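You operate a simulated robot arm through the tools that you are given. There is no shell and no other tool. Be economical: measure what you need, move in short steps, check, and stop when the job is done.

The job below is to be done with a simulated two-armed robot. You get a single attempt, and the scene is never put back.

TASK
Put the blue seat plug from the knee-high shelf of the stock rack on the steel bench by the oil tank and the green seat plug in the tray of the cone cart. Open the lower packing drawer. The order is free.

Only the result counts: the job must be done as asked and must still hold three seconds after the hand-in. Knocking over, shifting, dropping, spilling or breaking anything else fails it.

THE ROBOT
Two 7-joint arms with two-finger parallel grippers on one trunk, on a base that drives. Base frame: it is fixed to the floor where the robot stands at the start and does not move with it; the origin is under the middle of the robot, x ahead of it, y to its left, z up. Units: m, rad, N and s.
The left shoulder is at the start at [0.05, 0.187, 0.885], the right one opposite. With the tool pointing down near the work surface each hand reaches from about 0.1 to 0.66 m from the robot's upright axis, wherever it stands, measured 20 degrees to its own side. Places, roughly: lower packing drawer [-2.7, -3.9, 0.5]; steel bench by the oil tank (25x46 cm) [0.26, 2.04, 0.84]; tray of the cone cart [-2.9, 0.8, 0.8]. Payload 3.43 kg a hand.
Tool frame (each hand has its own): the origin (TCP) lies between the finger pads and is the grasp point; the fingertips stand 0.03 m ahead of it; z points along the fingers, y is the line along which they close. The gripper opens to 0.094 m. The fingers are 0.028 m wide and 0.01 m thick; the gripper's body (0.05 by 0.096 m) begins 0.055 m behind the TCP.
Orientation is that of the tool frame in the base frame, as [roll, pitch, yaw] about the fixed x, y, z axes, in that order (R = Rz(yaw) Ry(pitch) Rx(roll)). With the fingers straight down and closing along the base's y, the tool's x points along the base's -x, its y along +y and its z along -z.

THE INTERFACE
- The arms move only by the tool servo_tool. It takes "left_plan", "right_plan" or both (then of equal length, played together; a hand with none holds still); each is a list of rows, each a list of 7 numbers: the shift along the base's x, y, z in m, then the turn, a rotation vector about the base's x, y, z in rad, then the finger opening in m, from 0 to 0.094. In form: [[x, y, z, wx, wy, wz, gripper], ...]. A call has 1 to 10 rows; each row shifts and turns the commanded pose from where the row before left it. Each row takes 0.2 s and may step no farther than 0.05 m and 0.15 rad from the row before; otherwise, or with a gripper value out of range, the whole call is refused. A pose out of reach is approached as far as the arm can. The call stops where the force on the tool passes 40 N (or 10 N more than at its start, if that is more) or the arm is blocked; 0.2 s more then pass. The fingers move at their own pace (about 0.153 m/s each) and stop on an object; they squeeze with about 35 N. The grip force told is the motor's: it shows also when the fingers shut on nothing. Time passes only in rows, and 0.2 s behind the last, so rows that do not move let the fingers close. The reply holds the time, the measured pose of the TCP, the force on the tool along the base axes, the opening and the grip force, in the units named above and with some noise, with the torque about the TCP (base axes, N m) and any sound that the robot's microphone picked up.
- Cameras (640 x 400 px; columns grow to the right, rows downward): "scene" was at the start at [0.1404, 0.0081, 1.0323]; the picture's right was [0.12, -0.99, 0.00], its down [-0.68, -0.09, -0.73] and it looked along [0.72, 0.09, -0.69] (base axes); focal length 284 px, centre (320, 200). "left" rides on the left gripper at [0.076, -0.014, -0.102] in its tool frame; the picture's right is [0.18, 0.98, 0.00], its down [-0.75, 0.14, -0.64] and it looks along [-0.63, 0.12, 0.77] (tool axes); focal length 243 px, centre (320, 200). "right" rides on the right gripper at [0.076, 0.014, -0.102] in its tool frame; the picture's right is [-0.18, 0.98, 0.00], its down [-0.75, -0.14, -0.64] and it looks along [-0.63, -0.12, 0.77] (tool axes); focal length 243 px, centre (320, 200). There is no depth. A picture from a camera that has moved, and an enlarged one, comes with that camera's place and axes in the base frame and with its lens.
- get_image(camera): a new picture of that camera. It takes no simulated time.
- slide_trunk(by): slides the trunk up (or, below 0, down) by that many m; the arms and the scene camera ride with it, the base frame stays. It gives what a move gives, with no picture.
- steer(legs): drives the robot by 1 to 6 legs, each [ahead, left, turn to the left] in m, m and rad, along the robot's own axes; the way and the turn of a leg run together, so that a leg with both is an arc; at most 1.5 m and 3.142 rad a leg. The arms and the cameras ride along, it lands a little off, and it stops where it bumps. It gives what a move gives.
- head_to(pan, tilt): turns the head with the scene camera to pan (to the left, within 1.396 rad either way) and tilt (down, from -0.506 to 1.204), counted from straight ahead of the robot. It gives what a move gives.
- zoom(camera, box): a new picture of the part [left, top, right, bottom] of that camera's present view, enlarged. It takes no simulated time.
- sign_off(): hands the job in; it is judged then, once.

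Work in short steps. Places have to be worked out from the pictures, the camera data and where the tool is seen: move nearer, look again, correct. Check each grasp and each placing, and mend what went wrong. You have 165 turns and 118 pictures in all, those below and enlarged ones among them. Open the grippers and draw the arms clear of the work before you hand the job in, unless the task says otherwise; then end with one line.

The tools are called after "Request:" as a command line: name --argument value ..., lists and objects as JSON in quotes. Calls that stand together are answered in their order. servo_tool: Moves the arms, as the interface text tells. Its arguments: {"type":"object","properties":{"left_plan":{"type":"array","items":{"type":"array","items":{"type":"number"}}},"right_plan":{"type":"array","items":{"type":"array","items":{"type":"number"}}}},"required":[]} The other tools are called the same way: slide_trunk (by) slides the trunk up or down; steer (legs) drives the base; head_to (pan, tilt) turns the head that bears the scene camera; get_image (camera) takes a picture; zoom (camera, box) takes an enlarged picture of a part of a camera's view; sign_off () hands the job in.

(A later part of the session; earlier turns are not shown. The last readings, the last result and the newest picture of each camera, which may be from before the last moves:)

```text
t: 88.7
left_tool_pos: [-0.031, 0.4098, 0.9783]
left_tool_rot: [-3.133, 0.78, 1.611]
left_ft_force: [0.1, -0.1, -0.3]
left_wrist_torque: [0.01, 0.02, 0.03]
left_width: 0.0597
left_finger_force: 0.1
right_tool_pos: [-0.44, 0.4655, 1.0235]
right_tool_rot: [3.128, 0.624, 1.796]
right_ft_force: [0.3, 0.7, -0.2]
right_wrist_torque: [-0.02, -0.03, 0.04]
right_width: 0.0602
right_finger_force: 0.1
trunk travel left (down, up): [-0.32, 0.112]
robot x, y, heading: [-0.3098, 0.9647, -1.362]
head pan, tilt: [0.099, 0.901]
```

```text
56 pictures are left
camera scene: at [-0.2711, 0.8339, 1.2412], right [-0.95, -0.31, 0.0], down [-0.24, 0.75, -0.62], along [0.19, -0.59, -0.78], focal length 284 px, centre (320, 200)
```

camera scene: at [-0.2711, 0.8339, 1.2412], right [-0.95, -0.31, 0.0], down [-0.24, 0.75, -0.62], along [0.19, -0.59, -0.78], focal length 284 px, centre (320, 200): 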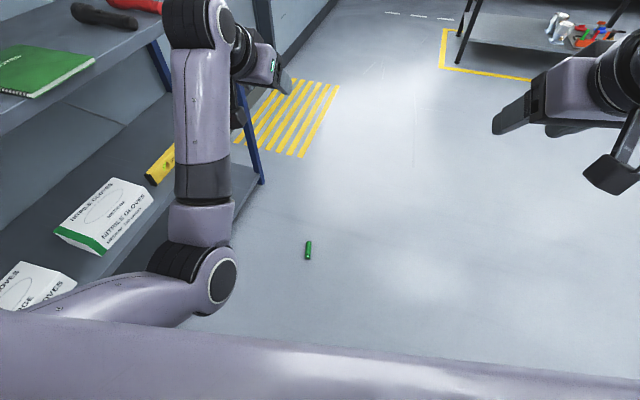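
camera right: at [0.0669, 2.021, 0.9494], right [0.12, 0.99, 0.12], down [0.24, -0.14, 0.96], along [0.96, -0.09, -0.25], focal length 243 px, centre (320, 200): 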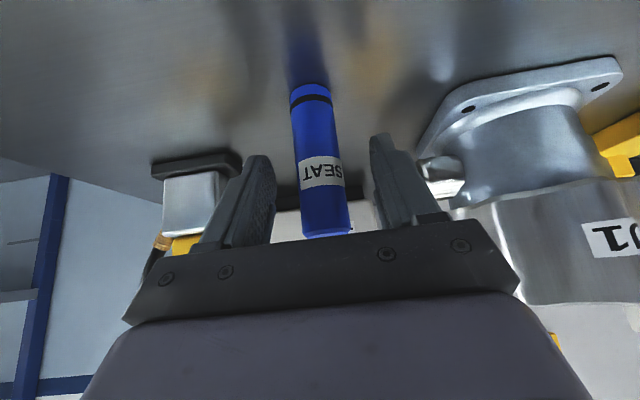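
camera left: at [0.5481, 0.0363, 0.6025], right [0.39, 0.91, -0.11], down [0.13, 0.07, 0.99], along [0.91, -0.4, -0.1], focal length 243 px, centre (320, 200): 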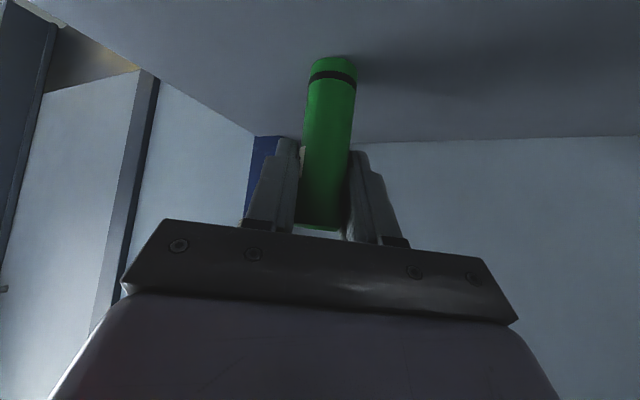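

That freed it. Now untilt to straight down.

Request:
servo_tool --left_plan '[[0, 0, 0, 0.13, 0.005, 0, 0.06], [0, 0, 0, 0.13, 0.005, 0, 0.06], [0, 0, 0, 0.13, 0.005, 0, 0.06], [0, 0, 0, 0.13, 0.005, 0, 0.06], [0, 0, 0, 0.13, 0.005, 0, 0.06], [0, 0, 0, 0.13, 0.005, 0, 0.06], [0, 0, 0, 0, 0, 0.085, 0.06], [0, 0, 0, 0, 0, 0.085, 0.06]]'

Request:
get_image --camera "scene"

```text
t: 90.5
left_tool_pos: [-0.0314, 0.4104, 0.9746]
left_tool_rot: [3.141, -0.002, 1.784]
left_ft_force: [0.2, 0.8, 0.2]
left_wrist_torque: [-0.03, -0.04, 0.05]
left_width: 0.0599
left_finger_force: 0.0
right_tool_pos: [-0.4414, 0.4659, 1.0229]
right_tool_rot: [3.128, 0.626, 1.796]
right_ft_force: [-0.7, -0.6, 0.3]
right_wrist_torque: [-0.01, 0.02, 0.03]
right_width: 0.0601
right_finger_force: 0.2
trunk travel left (down, up): [-0.32, 0.112]
robot x, y, heading: [-0.3038, 0.9655, -1.355]
head pan, tilt: [0.099, 0.901]
```

```text
55 pictures are left
camera scene: at [-0.2714, 0.8339, 1.2412], right [-0.95, -0.31, 0.0], down [-0.24, 0.75, -0.62], along [0.19, -0.59, -0.78], focal length 284 px, centre (320, 200)
```

scene: 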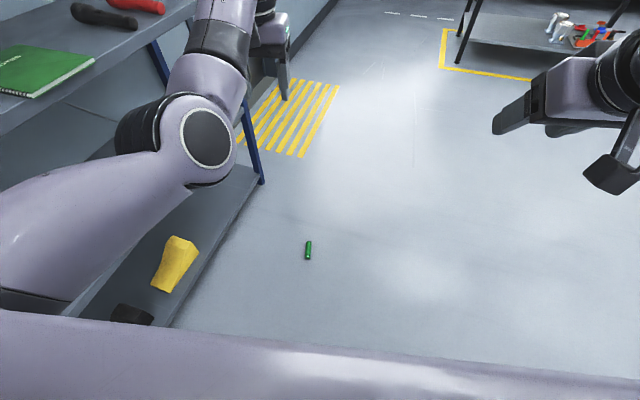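

Straight down now. Lower the trunk fully, then draw the hand in and lower it to test reach to the floor.

Request:
slide_trunk --by -0.32

Request:
servo_tool --left_plan '[[-0.007, 0.032, -0.035, 0, 0, 0, 0.06], [-0.007, 0.032, -0.035, 0, 0, 0, 0.06], [-0.007, 0.032, -0.035, 0, 0, 0, 0.06], [-0.007, 0.032, -0.035, 0, 0, 0, 0.06], [-0.007, 0.032, -0.035, 0, 0, 0, 0.06], [-0.007, 0.032, -0.035, 0, 0, 0, 0.06], [0, 0, -0.05, 0, 0, 0, 0.06], [0, 0, -0.05, 0, 0, 0, 0.06], [0, 0, -0.05, 0, 0, 0, 0.06]]'

Request:
get_image --camera "scene"

Request:
get_image --camera "left"

```text
t: 93.6
left_tool_pos: [-0.0316, 0.4107, 0.6538]
left_tool_rot: [-3.141, -0.003, 1.781]
left_ft_force: [0.2, -0.6, 0.9]
left_wrist_torque: [-0.01, -0.01, 0.02]
left_width: 0.06
left_finger_force: 0.0
right_tool_pos: [-0.4407, 0.4657, 0.7036]
right_tool_rot: [3.127, 0.623, 1.796]
right_ft_force: [0.1, 0.0, -0.1]
right_wrist_torque: [0.0, 0.0, 0.01]
right_width: 0.06
right_finger_force: 0.0
trunk travel left (down, up): [0.0, 0.432]
robot x, y, heading: [-0.3058, 0.9712, -1.361]
head pan, tilt: [0.099, 0.901]
```

```text
t: 94.9
left_tool_pos: [0.0183, 0.5183, 0.4982]
left_tool_rot: [3.026, 0.112, 1.849]
left_ft_force: [0.7, -0.4, 0.1]
left_wrist_torque: [0.01, -0.01, -0.01]
left_width: 0.0598
left_finger_force: 0.0
left hand out of reach, approached as far as the arm can: row 1, 2, 3
right_tool_pos: [-0.4403, 0.4654, 0.7031]
right_tool_rot: [3.128, 0.624, 1.794]
right_ft_force: [-0.2, -0.6, -0.1]
right_wrist_torque: [-0.02, 0.0, -0.01]
right_width: 0.06
right_finger_force: 0.1
trunk travel left (down, up): [0.0, 0.432]
robot x, y, heading: [-0.3056, 0.9682, -1.359]
head pan, tilt: [0.099, 0.901]
stopped in row 6 (left hand): the arm was blocked; the commanded pose is now the measured one
```

```text
54 pictures are left
camera scene: at [-0.2716, 0.8337, 0.9213], right [-0.95, -0.31, 0.0], down [-0.24, 0.75, -0.62], along [0.19, -0.59, -0.78], focal length 284 px, centre (320, 200)
```

scene: 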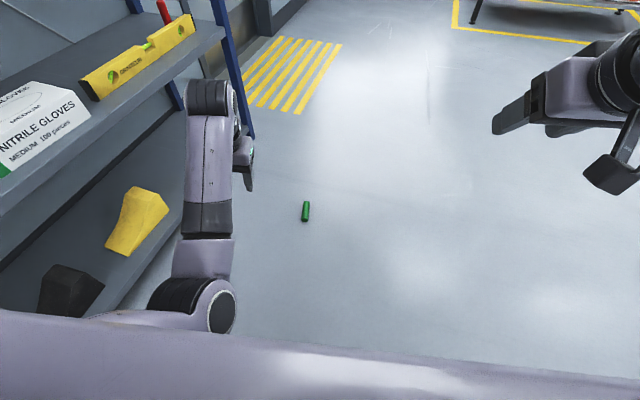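

```text
53 pictures are left
camera left: at [-0.0289, 0.595, 0.5886], right [0.89, 0.46, 0.09], down [0.25, -0.63, 0.73], along [0.39, -0.63, -0.67], focal length 243 px, centre (320, 200)
```

left: 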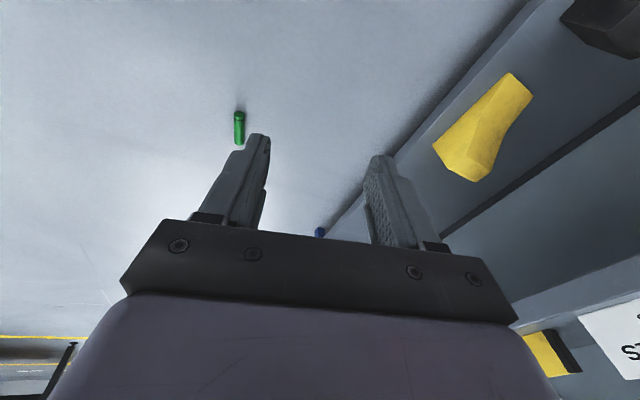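

The left arm keeps running into its limit there. The right arm is in a healthy configuration, so I'll use it: untilt it to straight down and lower it as a reach test.

Request:
servo_tool --right_plan '[[0, 0, 0, 0.122, 0.026, 0, 0.07], [0, 0, 0, 0.122, 0.026, 0, 0.07], [0, 0, 0, 0.122, 0.026, 0, 0.07], [0, 0, 0, 0.122, 0.026, 0, 0.07], [0, 0, 0, 0.122, 0.026, 0, 0.07], [-0.002, 0.01, -0.045, 0, 0, 0, 0.07], [-0.002, 0.01, -0.045, 0, 0, 0, 0.07], [-0.002, 0.01, -0.045, 0, 0, 0, 0.07], [-0.002, 0.01, -0.045, 0, 0, 0, 0.07], [-0.002, 0.01, -0.045, 0, 0, 0, 0.07]]'

Request:
get_image --camera "scene"

```text
t: 97.1
left_tool_pos: [0.019, 0.5184, 0.497]
left_tool_rot: [3.028, 0.112, 1.85]
left_ft_force: [0.6, -0.8, -1.6]
left_wrist_torque: [0.01, 0.0, 0.02]
left_width: 0.0603
left_finger_force: 0.1
right_tool_pos: [-0.4505, 0.5146, 0.4783]
right_tool_rot: [3.119, 0.001, 1.793]
right_ft_force: [0.1, 0.7, 0.3]
right_wrist_torque: [-0.01, 0.0, 0.0]
right_width: 0.0701
right_finger_force: 0.0
trunk travel left (down, up): [0.0, 0.432]
robot x, y, heading: [-0.3092, 0.9659, -1.359]
head pan, tilt: [0.099, 0.901]
```

```text
52 pictures are left
camera scene: at [-0.2715, 0.8335, 0.9211], right [-0.95, -0.31, 0.0], down [-0.24, 0.75, -0.62], along [0.19, -0.59, -0.78], focal length 284 px, centre (320, 200)
```

scene: 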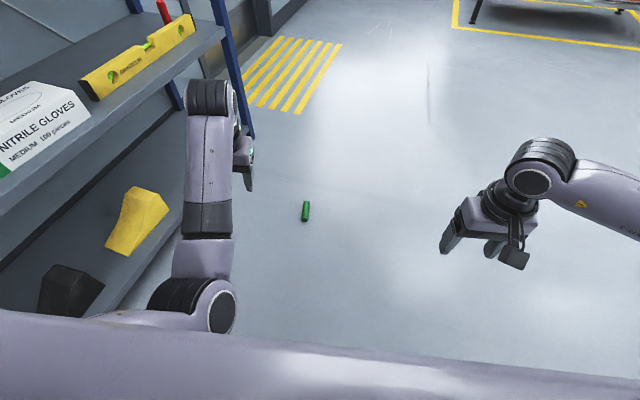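

Works. Continue lowering.

Request:
servo_tool --right_plan '[[0, 0.0, -0.045, 0, 0, 0, 0.07], [0, 0.0, -0.045, 0, 0, 0, 0.07], [0, 0.0, -0.045, 0, 0, 0, 0.07], [0, 0.0, -0.045, 0, 0, 0, 0.07], [0, 0.0, -0.045, 0, 0, 0, 0.07], [0, 0.0, -0.045, 0, 0, 0, 0.07], [0, 0.0, -0.045, 0, 0, 0, 0.07], [0, 0.0, -0.045, 0, 0, 0, 0.07]]'

Request:
get_image --camera "right"

```text
t: 98.9
left_tool_pos: [0.0193, 0.5174, 0.497]
left_tool_rot: [3.024, 0.112, 1.847]
left_ft_force: [0.8, 0.9, 0.2]
left_wrist_torque: [-0.03, -0.01, 0.02]
left_width: 0.0601
left_finger_force: 0.0
right_tool_pos: [-0.4585, 0.5142, 0.1319]
right_tool_rot: [3.116, -0.003, 1.794]
right_ft_force: [2.5, 0.6, -0.7]
right_wrist_torque: [-0.05, 0.12, -0.02]
right_width: 0.07
right_finger_force: 0.1
right hand out of reach, approached as far as the arm can: row 8
trunk travel left (down, up): [0.0, 0.432]
robot x, y, heading: [-0.3083, 0.9653, -1.36]
head pan, tilt: [0.099, 0.901]
```

```text
51 pictures are left
camera right: at [-0.4636, 0.5918, 0.2327], right [1.0, 0.04, 0.02], down [0.01, -0.77, 0.64], along [0.04, -0.64, -0.77], focal length 243 px, centre (320, 200)
```

right: 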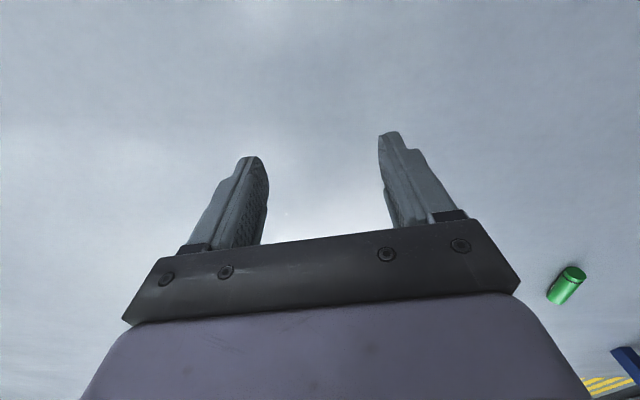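

Near the reach limit at 0.41 m ahead; I draw in toward 0.29 m ahead and lower further.

Request:
servo_tool --right_plan '[[0.006, 0.033, 0, 0, 0, 0, 0.07], [0.006, 0.033, -0.02, 0, 0, 0, 0.07], [0.006, 0.033, -0.025, 0, 0, 0, 0.07], [0.006, 0.02, -0.025, 0, 0, 0, 0.07]]'

Request:
head_to --pan -0.2 --tilt 1.2

Request:
get_image --camera "scene"

```text
t: 99.6
left_tool_pos: [0.0198, 0.5179, 0.5001]
left_tool_rot: [3.027, 0.116, 1.848]
left_ft_force: [-0.1, 0.0, -0.8]
left_wrist_torque: [0.02, -0.02, 0.0]
left_width: 0.06
left_finger_force: 0.2
right_tool_pos: [-0.454, 0.5662, 0.1121]
right_tool_rot: [3.135, 0.033, 1.781]
right_ft_force: [-0.9, -0.2, 0.2]
right_wrist_torque: [0.08, -0.07, 0.06]
right_width: 0.0701
right_finger_force: 0.1
trunk travel left (down, up): [0.0, 0.432]
robot x, y, heading: [-0.3071, 0.965, -1.362]
head pan, tilt: [0.099, 0.901]
stopped in row 3 (right hand): the force on the tool passed its limit (the readings are from after the stop); the commanded pose is now the measured one
```

```text
t: 100.4
left_tool_pos: [0.0188, 0.5172, 0.499]
left_tool_rot: [3.026, 0.115, 1.848]
left_ft_force: [0.4, -0.5, 0.2]
left_wrist_torque: [0.0, -0.02, 0.01]
left_width: 0.0599
left_finger_force: 0.0
right_tool_pos: [-0.4539, 0.5662, 0.111]
right_tool_rot: [3.14, 0.032, 1.78]
right_ft_force: [-0.7, -2.0, -0.7]
right_wrist_torque: [0.04, -0.11, 0.15]
right_width: 0.0698
right_finger_force: 0.1
trunk travel left (down, up): [0.0, 0.432]
robot x, y, heading: [-0.3071, 0.9663, -1.362]
head pan, tilt: [-0.201, 1.201]
```

```text
50 pictures are left
camera scene: at [-0.2938, 0.8498, 0.9013], right [-1.0, -0.01, 0.0], down [-0.01, 0.93, -0.36], along [0.0, -0.36, -0.93], focal length 284 px, centre (320, 200)
```

scene: 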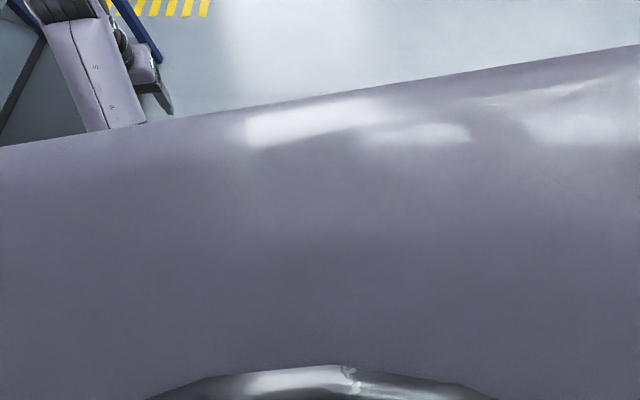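

The wrist camera touched the robot's own base front (≈0.25 m ahead), so the floor can't be reached in front. At the robot's side the arm hangs straight and should reach. I raise the hand, swing it outward, and turn it 90° so its camera faces outward and I can see the base side.

Request:
servo_tool --right_plan '[[0.004, -0.015, 0.03, 0, 0, 0, 0.07], [0.004, -0.015, 0.045, 0, 0, 0, 0.07], [0, 0, 0.048, 0, 0, 0, 0.07], [0, 0, 0.048, 0, 0, 0, 0.07], [0, 0, 0.048, 0, 0, 0, 0.07], [-0.045, -0.01, 0, 0, 0, 0, 0.07], [-0.045, -0.01, 0, 0, 0, 0, 0.07], [-0.045, -0.01, 0, 0, 0, 0, 0.07]]'

Request:
servo_tool --right_plan '[[0, 0, 0, 0, 0, 0.145, 0.07], [0, 0, 0, 0, 0, 0.145, 0.07], [0, 0, 0, 0, 0, 0.145, 0.07], [0, 0, 0, 0, 0, 0.145, 0.07], [0, 0, 0, 0, 0, 0.145, 0.07], [0, 0, 0, 0, 0, 0.145, 0.07], [0, 0, 0, 0, 0, 0.145, 0.07], [0, 0, 0, 0, 0, 0.145, 0.07], [0, 0, 0, 0, 0, 0.145, 0.07], [0, 0, 0, 0, 0, 0.145, 0.07]]'

Request:
get_image --camera "right"

```text
t: 102.2
left_tool_pos: [0.0191, 0.5179, 0.4983]
left_tool_rot: [3.03, 0.114, 1.848]
left_ft_force: [1.4, -0.5, 0.5]
left_wrist_torque: [0.0, 0.03, 0.01]
left_width: 0.0598
left_finger_force: 0.0
right_tool_pos: [-0.5813, 0.5072, 0.3346]
right_tool_rot: [3.136, 0.035, 1.779]
right_ft_force: [0.0, -1.1, 0.6]
right_wrist_torque: [0.01, -0.01, 0.01]
right_width: 0.0699
right_finger_force: 0.1
trunk travel left (down, up): [0.0, 0.432]
robot x, y, heading: [-0.308, 0.9639, -1.361]
head pan, tilt: [-0.201, 1.201]
```

```text
t: 104.4
left_tool_pos: [0.0194, 0.5172, 0.4986]
left_tool_rot: [3.028, 0.115, 1.849]
left_ft_force: [0.3, -1.1, 0.6]
left_wrist_torque: [-0.01, 0.03, -0.01]
left_width: 0.0598
left_finger_force: 0.1
right_tool_pos: [-0.5791, 0.5229, 0.3417]
right_tool_rot: [3.138, 0.033, 2.505]
right_ft_force: [0.8, -0.3, 0.0]
right_wrist_torque: [0.02, 0.02, 0.02]
right_width: 0.07
right_finger_force: 0.0
right hand out of reach, approached as far as the arm can: row 5, 6, 7, 8, 9, 10
trunk travel left (down, up): [0.0, 0.432]
robot x, y, heading: [-0.3021, 0.9635, -1.361]
head pan, tilt: [-0.201, 1.201]
```

```text
49 pictures are left
camera right: at [-0.6345, 0.5812, 0.4416], right [0.73, 0.68, 0.01], down [0.5, -0.55, 0.67], along [0.46, -0.48, -0.75], focal length 243 px, centre (320, 200)
```

right: 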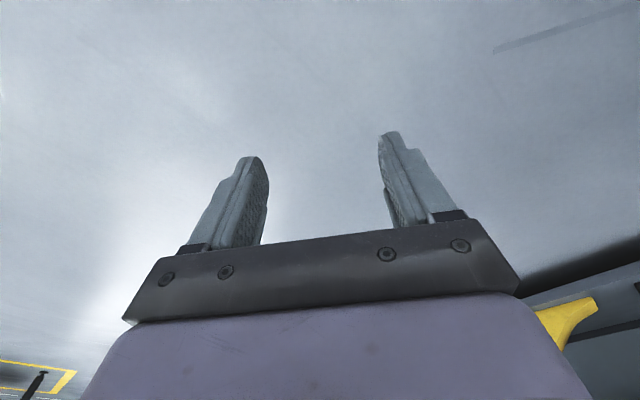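

Wrist yaw is limited there, so I'll keep the hand's normal yaw and bring the plug to the robot's right side: robot facing +y (heading ≈1.78) at ~[-0.33, 0.08]. I undo the yaw, shift away from the rack, and turn round.

Request:
servo_tool --right_plan '[[0, 0, 0, 0, 0, -0.145, 0.07], [0, 0, 0, 0, 0, -0.145, 0.07], [0, 0, 0, 0, 0, -0.145, 0.07], [0, 0, 0, 0, 0, -0.145, 0.07], [0, 0, 0, 0, 0, -0.145, 0.07]]'

Request:
steer --legs '[[0, -0.35, 0], [0, 0, -3.14]]'

Request:
head_to --pan -1.3 --tilt 0.7

Request:
get_image --camera "scene"

```text
t: 105.6
left_tool_pos: [0.0183, 0.5179, 0.4979]
left_tool_rot: [3.029, 0.115, 1.849]
left_ft_force: [0.0, 0.8, 0.1]
left_wrist_torque: [0.01, -0.02, 0.04]
left_width: 0.06
left_finger_force: 0.1
right_tool_pos: [-0.5812, 0.5229, 0.3428]
right_tool_rot: [3.139, 0.033, 1.776]
right_ft_force: [-0.1, 0.1, 0.7]
right_wrist_torque: [0.01, 0.01, 0.03]
right_width: 0.07
right_finger_force: 0.1
trunk travel left (down, up): [0.0, 0.432]
robot x, y, heading: [-0.3092, 0.9643, -1.36]
head pan, tilt: [-0.201, 1.201]
```

```text
t: 115.3
left_tool_pos: [-0.9357, 1.3643, 0.4981]
left_tool_rot: [3.027, 0.115, -1.367]
left_ft_force: [0.0, -0.4, 0.5]
left_wrist_torque: [0.0, -0.01, 0.03]
left_width: 0.06
left_finger_force: 0.0
right_tool_pos: [-0.3383, 1.3141, 0.3433]
right_tool_rot: [3.138, 0.034, -1.436]
right_ft_force: [0.0, -0.6, 0.4]
right_wrist_torque: [-0.01, 0.02, 0.0]
right_width: 0.07
right_finger_force: 0.1
trunk travel left (down, up): [0.0, 0.432]
robot x, y, heading: [-0.6457, 0.8927, 1.703]
head pan, tilt: [-0.201, 1.201]
```

```text
t: 116.7
left_tool_pos: [-0.9364, 1.3638, 0.4984]
left_tool_rot: [3.027, 0.114, -1.367]
left_ft_force: [0.5, 0.0, 0.5]
left_wrist_torque: [0.01, 0.03, -0.01]
left_width: 0.06
left_finger_force: 0.0
right_tool_pos: [-0.3381, 1.3139, 0.3438]
right_tool_rot: [3.139, 0.032, -1.437]
right_ft_force: [-0.7, -0.1, -0.8]
right_wrist_torque: [0.01, -0.01, 0.0]
right_width: 0.0699
right_finger_force: 0.0
trunk travel left (down, up): [0.0, 0.432]
robot x, y, heading: [-0.6429, 0.8928, 1.706]
head pan, tilt: [-1.3, 0.7]
```

```text
48 pictures are left
camera scene: at [-0.5737, 0.9834, 0.9373], right [0.4, -0.92, 0.0], down [-0.59, -0.26, -0.76], along [0.7, 0.3, -0.64], focal length 284 px, centre (320, 200)
```

scene: 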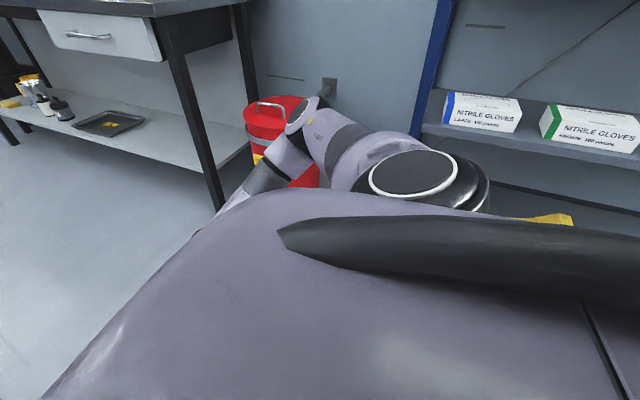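

I align heading to ~1.78 and reverse alongside the plug, keeping it well to the right of the base.

Request:
steer --legs '[[0, 0, 0.074], [-1.03, 0, 0]]'

Request:
get_image --camera "right"

```text
t: 122.3
left_tool_pos: [-0.7626, 0.3756, 0.4987]
left_tool_rot: [3.025, 0.116, -1.33]
left_ft_force: [-0.5, -0.3, -0.1]
left_wrist_torque: [-0.04, -0.01, 0.02]
left_width: 0.0598
left_finger_force: 0.1
right_tool_pos: [-0.1639, 0.3478, 0.3421]
right_tool_rot: [3.138, 0.033, -1.399]
right_ft_force: [0.0, -0.2, -0.3]
right_wrist_torque: [0.0, 0.01, 0.01]
right_width: 0.0698
right_finger_force: 0.1
trunk travel left (down, up): [0.0, 0.432]
robot x, y, heading: [-0.4529, -0.0822, 1.742]
head pan, tilt: [-1.3, 0.7]
```

```text
47 pictures are left
camera right: at [-0.1633, 0.2665, 0.4422], right [-1.0, 0.01, 0.01], down [0.02, 0.75, 0.67], along [0.0, 0.67, -0.75], focal length 243 px, centre (320, 200)
```

right: 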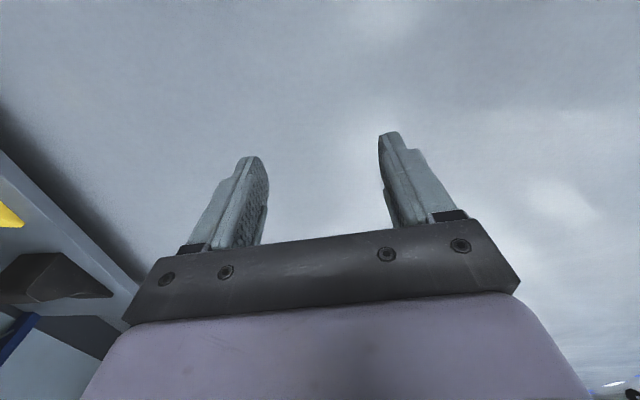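

Plug is at robot-relative (0.22 ahead, 0.48 right). I move the right hand back along the robot's side so the camera sees the plug ahead.

Request:
servo_tool --right_plan '[[0.007, -0.041, 0, 0, 0, 0, 0.07], [0.007, -0.041, 0, 0, 0, 0, 0.07], [0.007, -0.041, 0, 0, 0, 0, 0.07], [0.007, -0.041, 0, 0, 0, 0, 0.07], [0.007, -0.041, 0, 0, 0, 0, 0.07], [0.007, -0.041, 0, 0, 0, 0, 0.07]]'

Request:
get_image --camera "right"

```text
t: 123.7
left_tool_pos: [-0.7631, 0.3749, 0.4995]
left_tool_rot: [3.026, 0.116, -1.33]
left_ft_force: [0.7, 0.1, 0.6]
left_wrist_torque: [-0.01, -0.02, -0.03]
left_width: 0.0603
left_finger_force: 0.1
right_tool_pos: [-0.1219, 0.1013, 0.346]
right_tool_rot: [3.139, 0.035, -1.4]
right_ft_force: [0.9, 0.1, 0.0]
right_wrist_torque: [0.0, -0.01, 0.0]
right_width: 0.0695
right_finger_force: 0.0
trunk travel left (down, up): [0.0, 0.432]
robot x, y, heading: [-0.4536, -0.0824, 1.746]
head pan, tilt: [-1.3, 0.7]
```

```text
46 pictures are left
camera right: at [-0.1223, 0.0197, 0.4446], right [-1.0, 0.01, 0.01], down [0.02, 0.74, 0.67], along [0.0, 0.67, -0.74], focal length 243 px, centre (320, 200)
```

right: 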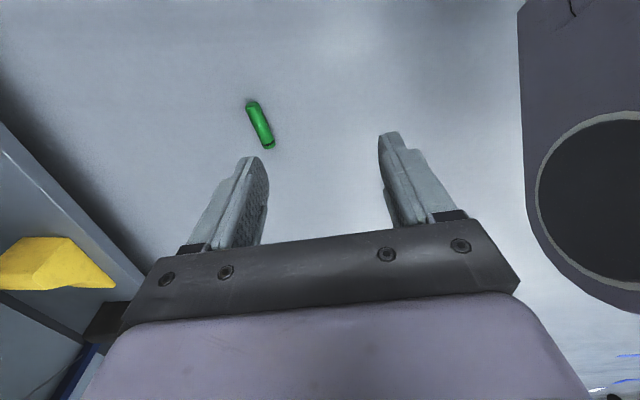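

I see the plug clearly: centre ~[-0.015, 0.219], axis matching the hand's yaw. I drive 0.1 ahead and 0.126 right so the hand is over it.

Request:
steer --legs '[[0.05, -0.126, 0]]'

Request:
get_image --camera "right"

```text
t: 125.0
left_tool_pos: [-0.6521, 0.4462, 0.4988]
left_tool_rot: [3.027, 0.114, -1.328]
left_ft_force: [0.2, 0.1, 0.1]
left_wrist_torque: [0.02, -0.02, 0.01]
left_width: 0.0598
left_finger_force: 0.1
right_tool_pos: [-0.0117, 0.1739, 0.3446]
right_tool_rot: [3.138, 0.034, -1.397]
right_ft_force: [1.0, 0.3, 1.3]
right_wrist_torque: [0.0, 0.01, 0.0]
right_width: 0.0698
right_finger_force: 0.0
trunk travel left (down, up): [0.0, 0.432]
robot x, y, heading: [-0.3432, -0.0116, 1.751]
head pan, tilt: [-1.3, 0.7]
```

```text
45 pictures are left
camera right: at [-0.0103, 0.0923, 0.4444], right [-1.0, 0.01, 0.01], down [0.01, 0.74, 0.67], along [0.0, 0.67, -0.75], focal length 243 px, centre (320, 200)
```

right: 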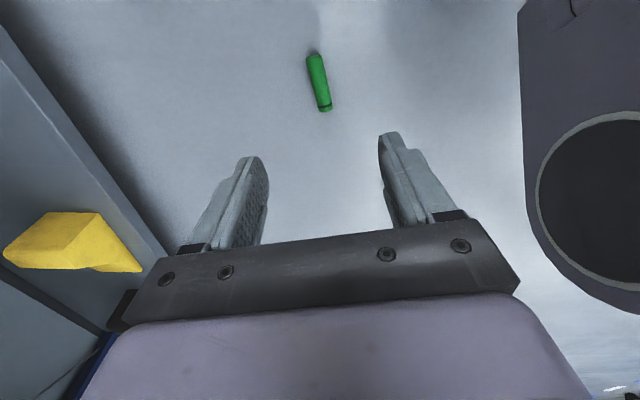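

Centre ~[-0.011, 0.220]. I drive 0.047 ahead, add a small yaw, and lower to z≈0.12.

Request:
steer --legs '[[0.06, -0.005, 0]]'

Request:
servo_tool --right_plan '[[0, 0, -0.04, 0, 0, 0.025, 0.07], [0, 0, -0.04, 0, 0, 0.025, 0.07], [0, 0, -0.04, 0, 0, 0, 0.07], [0, 0, -0.04, 0, 0, 0, 0.07], [0, 0, -0.04, 0, 0, 0, 0.07]]'

Request:
get_image --camera "right"

```text
t: 126.0
left_tool_pos: [-0.6577, 0.5061, 0.4994]
left_tool_rot: [3.027, 0.115, -1.328]
left_ft_force: [-1.1, 0.1, 0.0]
left_wrist_torque: [0.03, -0.02, -0.01]
left_width: 0.0603
left_finger_force: 0.0
right_tool_pos: [-0.0172, 0.233, 0.3453]
right_tool_rot: [3.136, 0.032, -1.398]
right_ft_force: [0.0, 0.0, -0.6]
right_wrist_torque: [0.01, -0.02, -0.03]
right_width: 0.07
right_finger_force: 0.0
trunk travel left (down, up): [0.0, 0.432]
robot x, y, heading: [-0.346, 0.0471, 1.749]
head pan, tilt: [-1.3, 0.7]
```

```text
t: 127.2
left_tool_pos: [-0.6584, 0.5062, 0.4985]
left_tool_rot: [3.027, 0.115, -1.329]
left_ft_force: [-0.4, -0.6, 0.7]
left_wrist_torque: [0.01, -0.01, 0.0]
left_width: 0.0598
left_finger_force: 0.0
right_tool_pos: [-0.0158, 0.2308, 0.1432]
right_tool_rot: [3.138, 0.035, -1.346]
right_ft_force: [1.0, -0.4, 0.5]
right_wrist_torque: [0.0, -0.03, -0.03]
right_width: 0.0702
right_finger_force: 0.0
trunk travel left (down, up): [0.0, 0.432]
robot x, y, heading: [-0.3475, 0.0489, 1.752]
head pan, tilt: [-1.3, 0.7]
```

```text
44 pictures are left
camera right: at [-0.0103, 0.1508, 0.2433], right [-1.0, -0.04, 0.01], down [-0.02, 0.74, 0.67], along [-0.03, 0.67, -0.75], focal length 243 px, centre (320, 200)
```

right: 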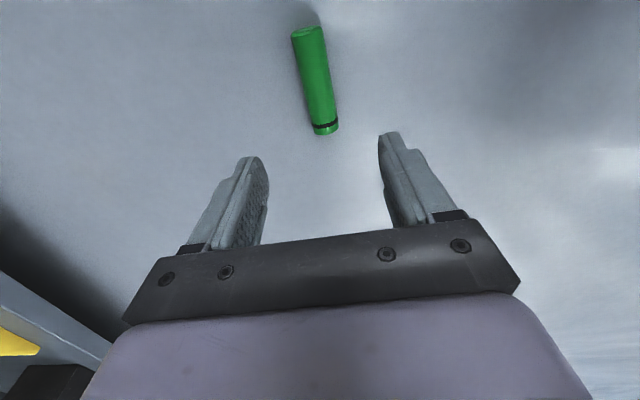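

Good. Correct by (+0.0045,-0.011) and descend to TCP z≈0.045.

Request:
servo_tool --right_plan '[[0.0045, -0.011, -0.03, 0, 0, 0.015, 0.07], [0, 0, -0.035, 0, 0, 0, 0.07], [0, 0, -0.03, 0, 0, 0, 0.07], [0, 0, 0, 0, 0, 0, 0.07]]'

Request:
get_image --camera "right"

```text
t: 128.2
left_tool_pos: [-0.6576, 0.5062, 0.4982]
left_tool_rot: [3.026, 0.115, -1.328]
left_ft_force: [-1.3, 1.0, -0.1]
left_wrist_torque: [0.02, -0.02, 0.0]
left_width: 0.0601
left_finger_force: 0.0
right_tool_pos: [-0.0129, 0.2207, 0.0502]
right_tool_rot: [3.139, 0.034, -1.332]
right_ft_force: [0.6, -0.9, 0.9]
right_wrist_torque: [0.0, 0.0, -0.01]
right_width: 0.0699
right_finger_force: 0.1
trunk travel left (down, up): [0.0, 0.432]
robot x, y, heading: [-0.3485, 0.0469, 1.751]
head pan, tilt: [-1.3, 0.7]
```

```text
43 pictures are left
camera right: at [-0.0064, 0.1412, 0.15], right [-1.0, -0.05, 0.01], down [-0.03, 0.74, 0.67], along [-0.04, 0.67, -0.74], focal length 243 px, centre (320, 200)
```

right: 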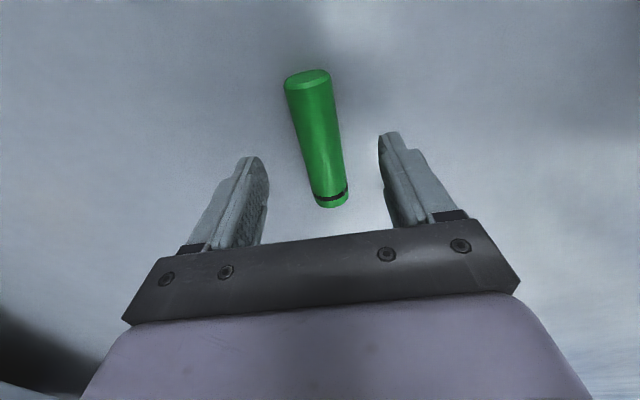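

Lower 1.3 cm more and close.

Request:
servo_tool --right_plan '[[0, 0, -0.013, 0, 0, 0, 0.07], [0, 0, 0, 0, 0, 0, 0.045], [0, 0, 0, 0, 0, 0, 0.02], [0, 0, 0, 0, 0, 0, 0.0], [0, 0, 0, 0, 0, 0, 0.0]]'

Request:
get_image --camera "right"

```text
t: 129.4
left_tool_pos: [-0.658, 0.5057, 0.5002]
left_tool_rot: [3.025, 0.115, -1.328]
left_ft_force: [0.6, -0.7, 0.5]
left_wrist_torque: [0.01, 0.01, -0.02]
left_width: 0.0601
left_finger_force: 0.0
right_tool_pos: [-0.0138, 0.2226, 0.0391]
right_tool_rot: [3.138, 0.034, -1.333]
right_ft_force: [-1.4, 0.4, 1.5]
right_wrist_torque: [-0.03, 0.03, 0.01]
right_width: 0.0239
right_finger_force: 34.8
trunk travel left (down, up): [0.0, 0.432]
robot x, y, heading: [-0.3505, 0.0493, 1.748]
head pan, tilt: [-1.3, 0.7]
```

```text
42 pictures are left
camera right: at [-0.0067, 0.1419, 0.1379], right [-1.0, -0.05, 0.01], down [-0.03, 0.74, 0.67], along [-0.04, 0.67, -0.74], focal length 243 px, centre (320, 200)
```

right: 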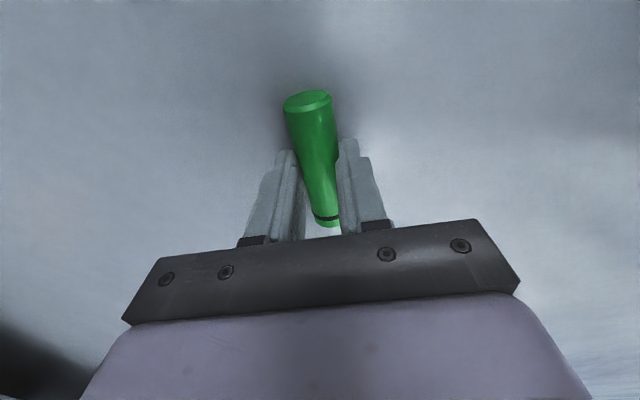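

Width 0.024 is less than the plug's diameter (0.028), so I'm gripping above its midline. Reopen, lower ~8 mm, and close again.

Request:
servo_tool --right_plan '[[0, 0, 0, 0, 0, 0, 0.045], [0, 0, 0, 0, 0, 0, 0.045], [0, 0, -0.008, 0, 0, 0, 0.045], [0, 0, 0, 0, 0, 0, 0.03], [0, 0, 0, 0, 0, 0, 0.0], [0, 0, 0, 0, 0, 0, 0.0]]'

Request:
get_image --camera "right"

```text
t: 130.8
left_tool_pos: [-0.6585, 0.5064, 0.4976]
left_tool_rot: [3.026, 0.116, -1.33]
left_ft_force: [-0.4, -0.6, -0.2]
left_wrist_torque: [-0.02, 0.01, -0.02]
left_width: 0.06
left_finger_force: 0.0
right_tool_pos: [-0.0126, 0.2225, 0.0319]
right_tool_rot: [3.139, 0.034, -1.33]
right_ft_force: [-0.3, -0.4, 2.4]
right_wrist_torque: [0.11, 0.08, 0.05]
right_width: 0.0236
right_finger_force: 35.2
trunk travel left (down, up): [0.0, 0.432]
robot x, y, heading: [-0.3482, 0.0495, 1.75]
head pan, tilt: [-1.3, 0.7]
```

```text
41 pictures are left
camera right: at [-0.0067, 0.1423, 0.1303], right [-1.0, -0.05, 0.01], down [-0.03, 0.74, 0.67], along [-0.04, 0.67, -0.74], focal length 243 px, centre (320, 200)
```

right: 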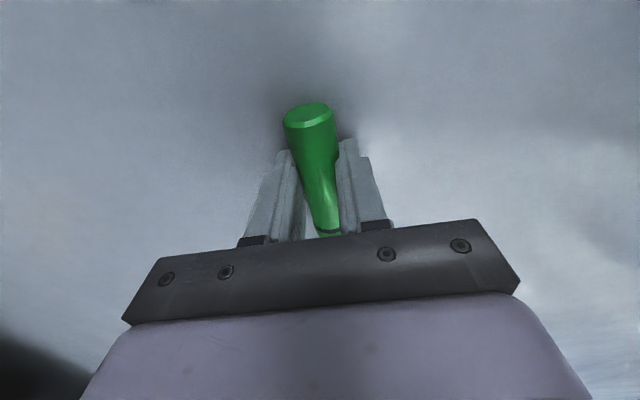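

Same width at a lower height, so the body is simply narrower here: the grip is genuine. Lift.

Request:
servo_tool --right_plan '[[0, 0, 0.02, 0, 0, 0, 0.0], [0, 0, 0.04, 0, 0, 0, 0.0], [0, 0, 0.045, 0, 0, 0, 0.0], [0, 0, 0.045, 0, 0, 0, 0.0], [0, 0, 0.045, 0, 0, 0, 0.0], [0, 0, 0.045, 0, 0, 0, 0.0], [0, 0, 0.045, 0, 0, 0, 0.0]]'

Request:
get_image --camera "right"

```text
t: 132.4
left_tool_pos: [-0.6579, 0.5063, 0.4992]
left_tool_rot: [3.026, 0.117, -1.328]
left_ft_force: [0.5, 0.3, 0.2]
left_wrist_torque: [0.01, 0.01, 0.01]
left_width: 0.0603
left_finger_force: 0.0
right_tool_pos: [-0.0126, 0.2209, 0.3161]
right_tool_rot: [-3.14, 0.033, -1.331]
right_ft_force: [5.5, 1.9, -1.9]
right_wrist_torque: [-0.08, 0.45, 0.15]
right_width: 0.0236
right_finger_force: 34.9
trunk travel left (down, up): [0.0, 0.432]
robot x, y, heading: [-0.3525, 0.0472, 1.747]
head pan, tilt: [-1.3, 0.7]
```

```text
40 pictures are left
camera right: at [-0.0074, 0.1411, 0.4147], right [-1.0, -0.05, 0.01], down [-0.04, 0.74, 0.67], along [-0.04, 0.67, -0.74], focal length 243 px, centre (320, 200)
```

right: 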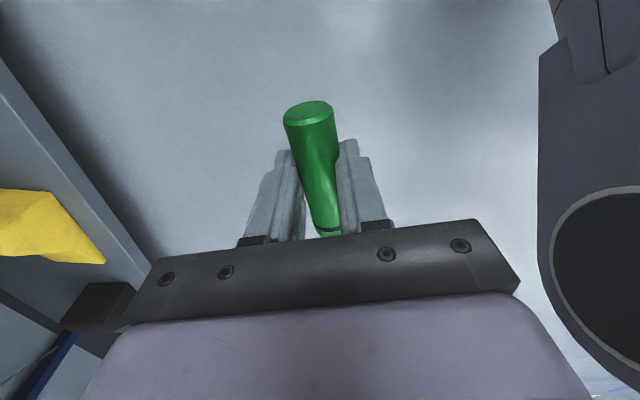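

Green is held. I drive left, away from the rack, then bring the hand forward again.

Request:
steer --legs '[[0, 0.4, 0]]'

Request:
servo_tool --right_plan '[[-0.007, 0.041, 0.02, 0, 0, 0, 0], [-0.007, 0.041, 0.02, 0, 0, 0, 0], [-0.007, 0.041, 0.02, 0, 0, 0, 0], [-0.007, 0.041, 0.02, 0, 0, 0, 0], [-0.007, 0.041, 0.02, 0, 0, 0, 0], [-0.007, 0.041, 0.02, 0, 0, 0, 0], [0, 0, 0.04, 0, 0, 0, 0], [0, 0, 0.04, 0, 0, 0, 0], [0, 0, 0.04, 0, 0, 0, 0]]'

Request:
slide_trunk --by 0.2

Request:
get_image --camera "right"

```text
t: 134.9
left_tool_pos: [-1.0524, 0.4321, 0.4997]
left_tool_rot: [3.025, 0.116, -1.321]
left_ft_force: [-0.1, 0.1, 0.4]
left_wrist_torque: [0.01, 0.05, 0.01]
left_width: 0.06
left_finger_force: 0.1
right_tool_pos: [-0.4059, 0.1529, 0.3153]
right_tool_rot: [3.141, 0.035, -1.327]
right_ft_force: [5.7, 15.2, -0.9]
right_wrist_torque: [-1.37, 0.46, -0.44]
right_width: 0.0235
right_finger_force: 34.6
trunk travel left (down, up): [0.0, 0.432]
robot x, y, heading: [-0.739, -0.0215, 1.756]
head pan, tilt: [-1.3, 0.7]
```

```text
t: 136.9
left_tool_pos: [-1.0524, 0.4329, 0.4985]
left_tool_rot: [3.028, 0.115, -1.321]
left_ft_force: [-0.2, -1.1, 0.5]
left_wrist_torque: [-0.01, 0.02, 0.01]
left_width: 0.0599
left_finger_force: 0.1
right_tool_pos: [-0.4494, 0.3987, 0.5563]
right_tool_rot: [3.139, 0.035, -1.327]
right_ft_force: [0.4, 0.0, -0.4]
right_wrist_torque: [-0.02, 0.0, 0.0]
right_width: 0.0237
right_finger_force: 34.9
trunk travel left (down, up): [0.0, 0.432]
robot x, y, heading: [-0.7351, -0.0232, 1.756]
head pan, tilt: [-1.3, 0.7]
```

```text
t: 139.0
left_tool_pos: [-1.0517, 0.4328, 0.6981]
left_tool_rot: [3.026, 0.115, -1.321]
left_ft_force: [0.2, 0.1, -0.4]
left_wrist_torque: [0.03, -0.04, 0.0]
left_width: 0.0599
left_finger_force: 0.0
right_tool_pos: [-0.4492, 0.399, 0.755]
right_tool_rot: [3.139, 0.036, -1.327]
right_ft_force: [-0.1, 0.7, -0.9]
right_wrist_torque: [-0.03, -0.01, -0.01]
right_width: 0.0236
right_finger_force: 34.8
trunk travel left (down, up): [-0.2, 0.232]
robot x, y, heading: [-0.7381, -0.0234, 1.753]
head pan, tilt: [-1.3, 0.7]
```

```text
39 pictures are left
camera right: at [-0.442, 0.3188, 0.855], right [-1.0, -0.06, 0.01], down [-0.04, 0.74, 0.67], along [-0.05, 0.67, -0.74], focal length 243 px, centre (320, 200)
```

right: 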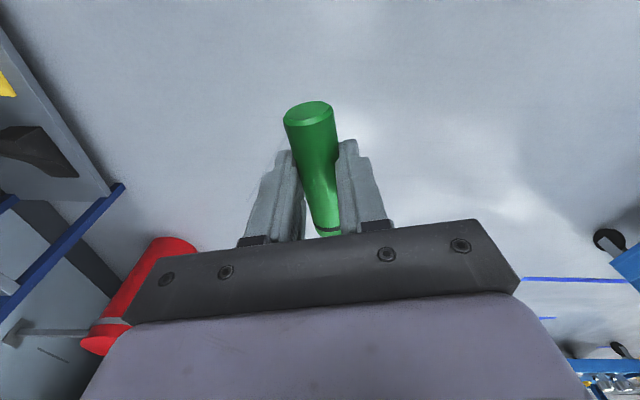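

Plug is secure and contact forces are zero. I turn to face -x and look for the cone cart.

Request:
steer --legs '[[0, 0, 1.39]]'

Request:
head_to --pan -0.25 --tilt 0.35

Request:
get_image --camera "scene"

```text
t: 142.8
left_tool_pos: [-1.2487, -0.2404, 0.6973]
left_tool_rot: [3.026, 0.114, 0.048]
left_ft_force: [0.8, -0.1, 0.4]
left_wrist_torque: [0.01, 0.0, 0.01]
left_width: 0.06
left_finger_force: 0.1
right_tool_pos: [-1.0957, 0.3451, 0.7564]
right_tool_rot: [3.141, 0.035, 0.041]
right_ft_force: [-0.2, 0.3, 0.0]
right_wrist_torque: [-0.01, -0.02, 0.02]
right_width: 0.0236
right_finger_force: 35.4
trunk travel left (down, up): [-0.2, 0.232]
robot x, y, heading: [-0.737, -0.0264, 3.119]
head pan, tilt: [-1.3, 0.7]
```

```text
t: 144.1
left_tool_pos: [-1.2479, -0.2404, 0.6983]
left_tool_rot: [3.026, 0.115, 0.047]
left_ft_force: [0.5, 0.7, 0.4]
left_wrist_torque: [0.0, 0.02, 0.03]
left_width: 0.0603
left_finger_force: 0.1
right_tool_pos: [-1.0961, 0.345, 0.7552]
right_tool_rot: [3.138, 0.035, 0.043]
right_ft_force: [0.3, -0.9, -0.5]
right_wrist_torque: [0.0, 0.0, -0.04]
right_width: 0.0234
right_finger_force: 34.8
trunk travel left (down, up): [-0.2, 0.232]
robot x, y, heading: [-0.7335, -0.0237, 3.113]
head pan, tilt: [-0.25, 0.351]
```

```text
38 pictures are left
camera scene: at [-0.8866, -0.0002, 1.1687], right [0.26, 0.96, 0.0], down [0.33, -0.09, -0.94], along [-0.91, 0.25, -0.34], focal length 284 px, centre (320, 200)
```

scene: 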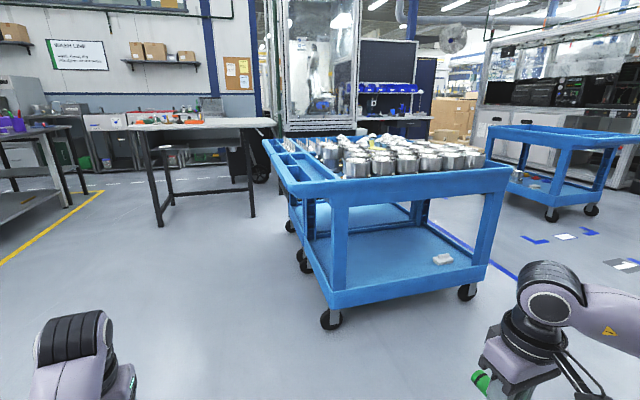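

The blue cart with the metal cones is ahead. I zoom to find its tray.

Request:
zoom --camera "scene" --box '[250, 110, 530, 285]'

```text
2.29 times, centred on (390, 198) of scene
camera zoom: at [-0.8866, -0.0002, 1.1687], right [0.26, 0.96, 0.0], down [0.33, -0.09, -0.94], along [-0.91, 0.25, -0.34], focal length 649 px, centre (160, 206)
```

zoom: 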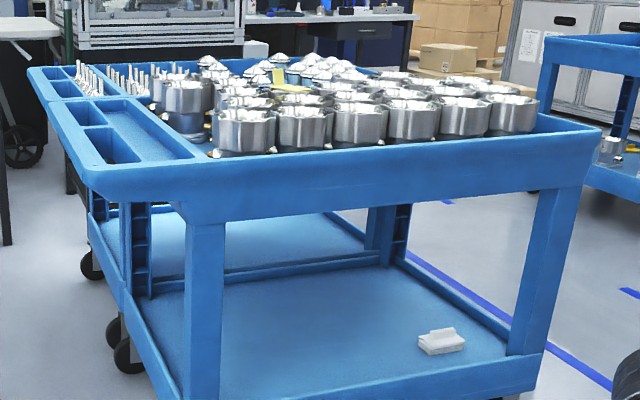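

Behind the near cart (cups) stands a second cart at x≈-2.9 with domed cones — that matches the given place. I drive along y≈-0.7 past the carts, then turn to face +y.

Request:
steer --legs '[[0, 0.65, 0], [1.4, 0, 0], [0.65, 0, 0], [0, 0, -1.54]]'

Request:
head_to --pan 0.0 --tilt 0.45

Request:
get_image --camera "scene"

```text
t: 161.4
left_tool_pos: [-3.0157, -0.0635, 0.6985]
left_tool_rot: [3.028, 0.115, -1.558]
left_ft_force: [0.2, 0.1, 0.2]
left_wrist_torque: [-0.03, 0.0, 0.04]
left_width: 0.0599
left_finger_force: 0.0
right_tool_pos: [-2.435, -0.2379, 0.7558]
right_tool_rot: [3.139, 0.035, -1.562]
right_ft_force: [0.7, 0.4, -1.6]
right_wrist_torque: [-0.02, 0.01, -0.02]
right_width: 0.0239
right_finger_force: 34.8
trunk travel left (down, up): [-0.2, 0.232]
robot x, y, heading: [-2.811, -0.58, 1.518]
head pan, tilt: [-0.25, 0.351]
```

```text
t: 162.1
left_tool_pos: [-3.0138, -0.0639, 0.6994]
left_tool_rot: [3.026, 0.115, -1.559]
left_ft_force: [0.1, 0.2, -0.3]
left_wrist_torque: [-0.03, -0.01, 0.0]
left_width: 0.0602
left_finger_force: 0.2
right_tool_pos: [-2.4365, -0.2374, 0.7561]
right_tool_rot: [3.14, 0.035, -1.563]
right_ft_force: [-0.2, -0.3, -0.1]
right_wrist_torque: [0.0, 0.01, 0.02]
right_width: 0.0237
right_finger_force: 35.5
trunk travel left (down, up): [-0.2, 0.232]
robot x, y, heading: [-2.8165, -0.5825, 1.513]
head pan, tilt: [0.0, 0.45]
```

```text
36 pictures are left
camera scene: at [-2.8086, -0.4334, 1.1595], right [1.0, -0.05, 0.0], down [-0.02, -0.43, -0.9], along [0.05, 0.9, -0.43], focal length 284 px, centre (320, 200)
```

scene: 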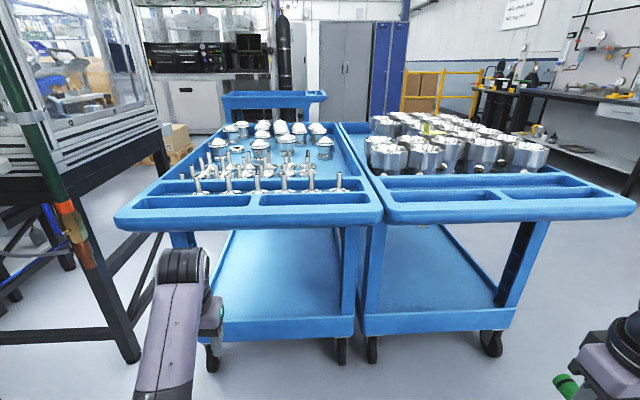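

The left cart is the cone cart. I raise the trunk for a better view and zoom.

Request:
slide_trunk --by 0.22

Request:
zoom --camera "scene" --box '[104, 100, 404, 288]'

```text
t: 164.5
left_tool_pos: [-3.0157, -0.0629, 0.9186]
left_tool_rot: [3.027, 0.116, -1.558]
left_ft_force: [0.3, 0.2, 0.6]
left_wrist_torque: [0.03, 0.01, 0.01]
left_width: 0.06
left_finger_force: 0.1
right_tool_pos: [-2.4356, -0.2385, 0.9758]
right_tool_rot: [3.138, 0.034, -1.564]
right_ft_force: [-0.3, -0.5, -0.5]
right_wrist_torque: [0.01, 0.0, -0.02]
right_width: 0.0236
right_finger_force: 35.3
trunk travel left (down, up): [-0.42, 0.012]
robot x, y, heading: [-2.8169, -0.5783, 1.508]
head pan, tilt: [0.0, 0.45]
```

```text
2.13 times, centred on (254, 194) of scene
camera zoom: at [-2.8087, -0.4333, 1.3794], right [1.0, -0.05, 0.0], down [-0.02, -0.43, -0.9], along [0.05, 0.9, -0.44], focal length 604 px, centre (460, 213)
```

zoom: 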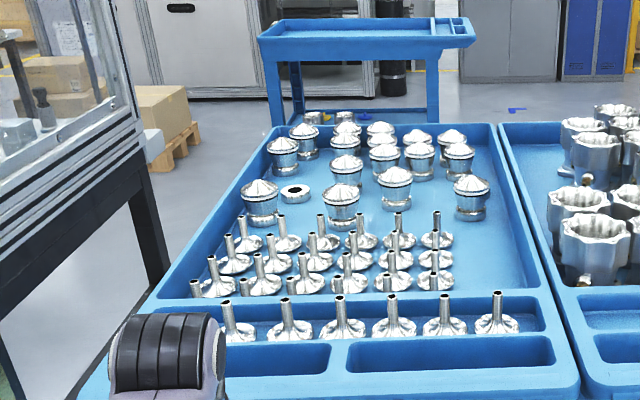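

Free patch in the tray: x≈-2.77…-2.62, y≈0.47…0.68, right of the stems. I raise the left hand well above the cart first.

Request:
servo_tool --left_plan '[[0, 0, 0.04, 0, 0, 0, 0.06], [0, 0, 0.04, 0, 0, 0, 0.06], [0, 0, 0.04, 0, 0, 0, 0.06], [0, 0, 0.04, 0, 0, 0, 0.06], [0, 0, 0.04, 0, 0, 0, 0.06], [0, 0, 0.04, 0, 0, 0, 0.06]]' --right_plan '[[0, 0, 0.02, 0, 0, 0, 0], [0, 0, 0.02, 0, 0, 0, 0], [0, 0, 0.02, 0, 0, 0, 0], [0, 0, 0.02, 0, 0, 0, 0], [0, 0, 0, 0, 0, 0, 0], [0, 0, 0, 0, 0, 0, 0]]'

Request:
steer --legs '[[0, 0.06, 0.06], [0.2, 0, 0]]'

Request:
get_image --camera "scene"

```text
t: 165.9
left_tool_pos: [-3.046, 0.0082, 1.1159]
left_tool_rot: [3.021, 0.11, -1.542]
left_ft_force: [0.8, -0.6, 0.4]
left_wrist_torque: [0.01, 0.02, 0.0]
left_width: 0.0601
left_finger_force: 0.0
left hand out of reach, approached as far as the arm can: row 2, 3, 4, 5, 6
right_tool_pos: [-2.437, -0.2381, 1.0581]
right_tool_rot: [3.141, 0.036, -1.564]
right_ft_force: [0.3, -0.8, -0.7]
right_wrist_torque: [-0.02, 0.01, 0.01]
right_width: 0.0237
right_finger_force: 34.6
trunk travel left (down, up): [-0.42, 0.012]
robot x, y, heading: [-2.8191, -0.5816, 1.516]
head pan, tilt: [0.0, 0.45]
```

```text
t: 168.0
left_tool_pos: [-3.1472, 0.19, 1.1175]
left_tool_rot: [3.024, 0.114, -1.477]
left_ft_force: [-0.2, 0.7, 0.6]
left_wrist_torque: [-0.03, 0.0, -0.02]
left_width: 0.0601
left_finger_force: 0.1
right_tool_pos: [-2.5221, -0.0153, 1.0569]
right_tool_rot: [3.14, 0.035, -1.496]
right_ft_force: [0.3, 0.6, -0.3]
right_wrist_torque: [-0.03, 0.05, -0.01]
right_width: 0.0238
right_finger_force: 35.0
trunk travel left (down, up): [-0.42, 0.012]
robot x, y, heading: [-2.8763, -0.3872, 1.579]
head pan, tilt: [0.0, 0.45]
```

```text
34 pictures are left
camera scene: at [-2.8802, -0.2342, 1.3794], right [1.0, 0.01, 0.0], down [0.01, -0.44, -0.9], along [-0.01, 0.9, -0.44], focal length 284 px, centre (320, 200)
```

scene: 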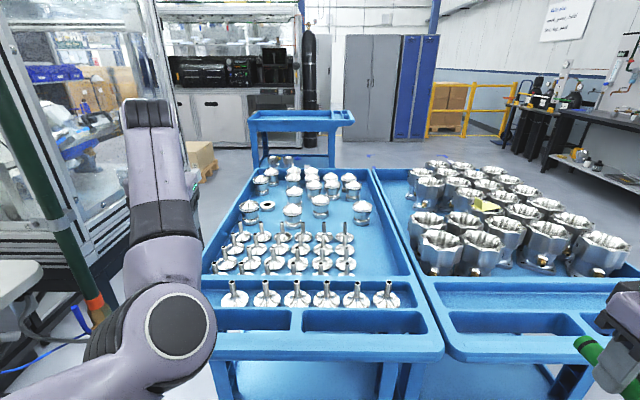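

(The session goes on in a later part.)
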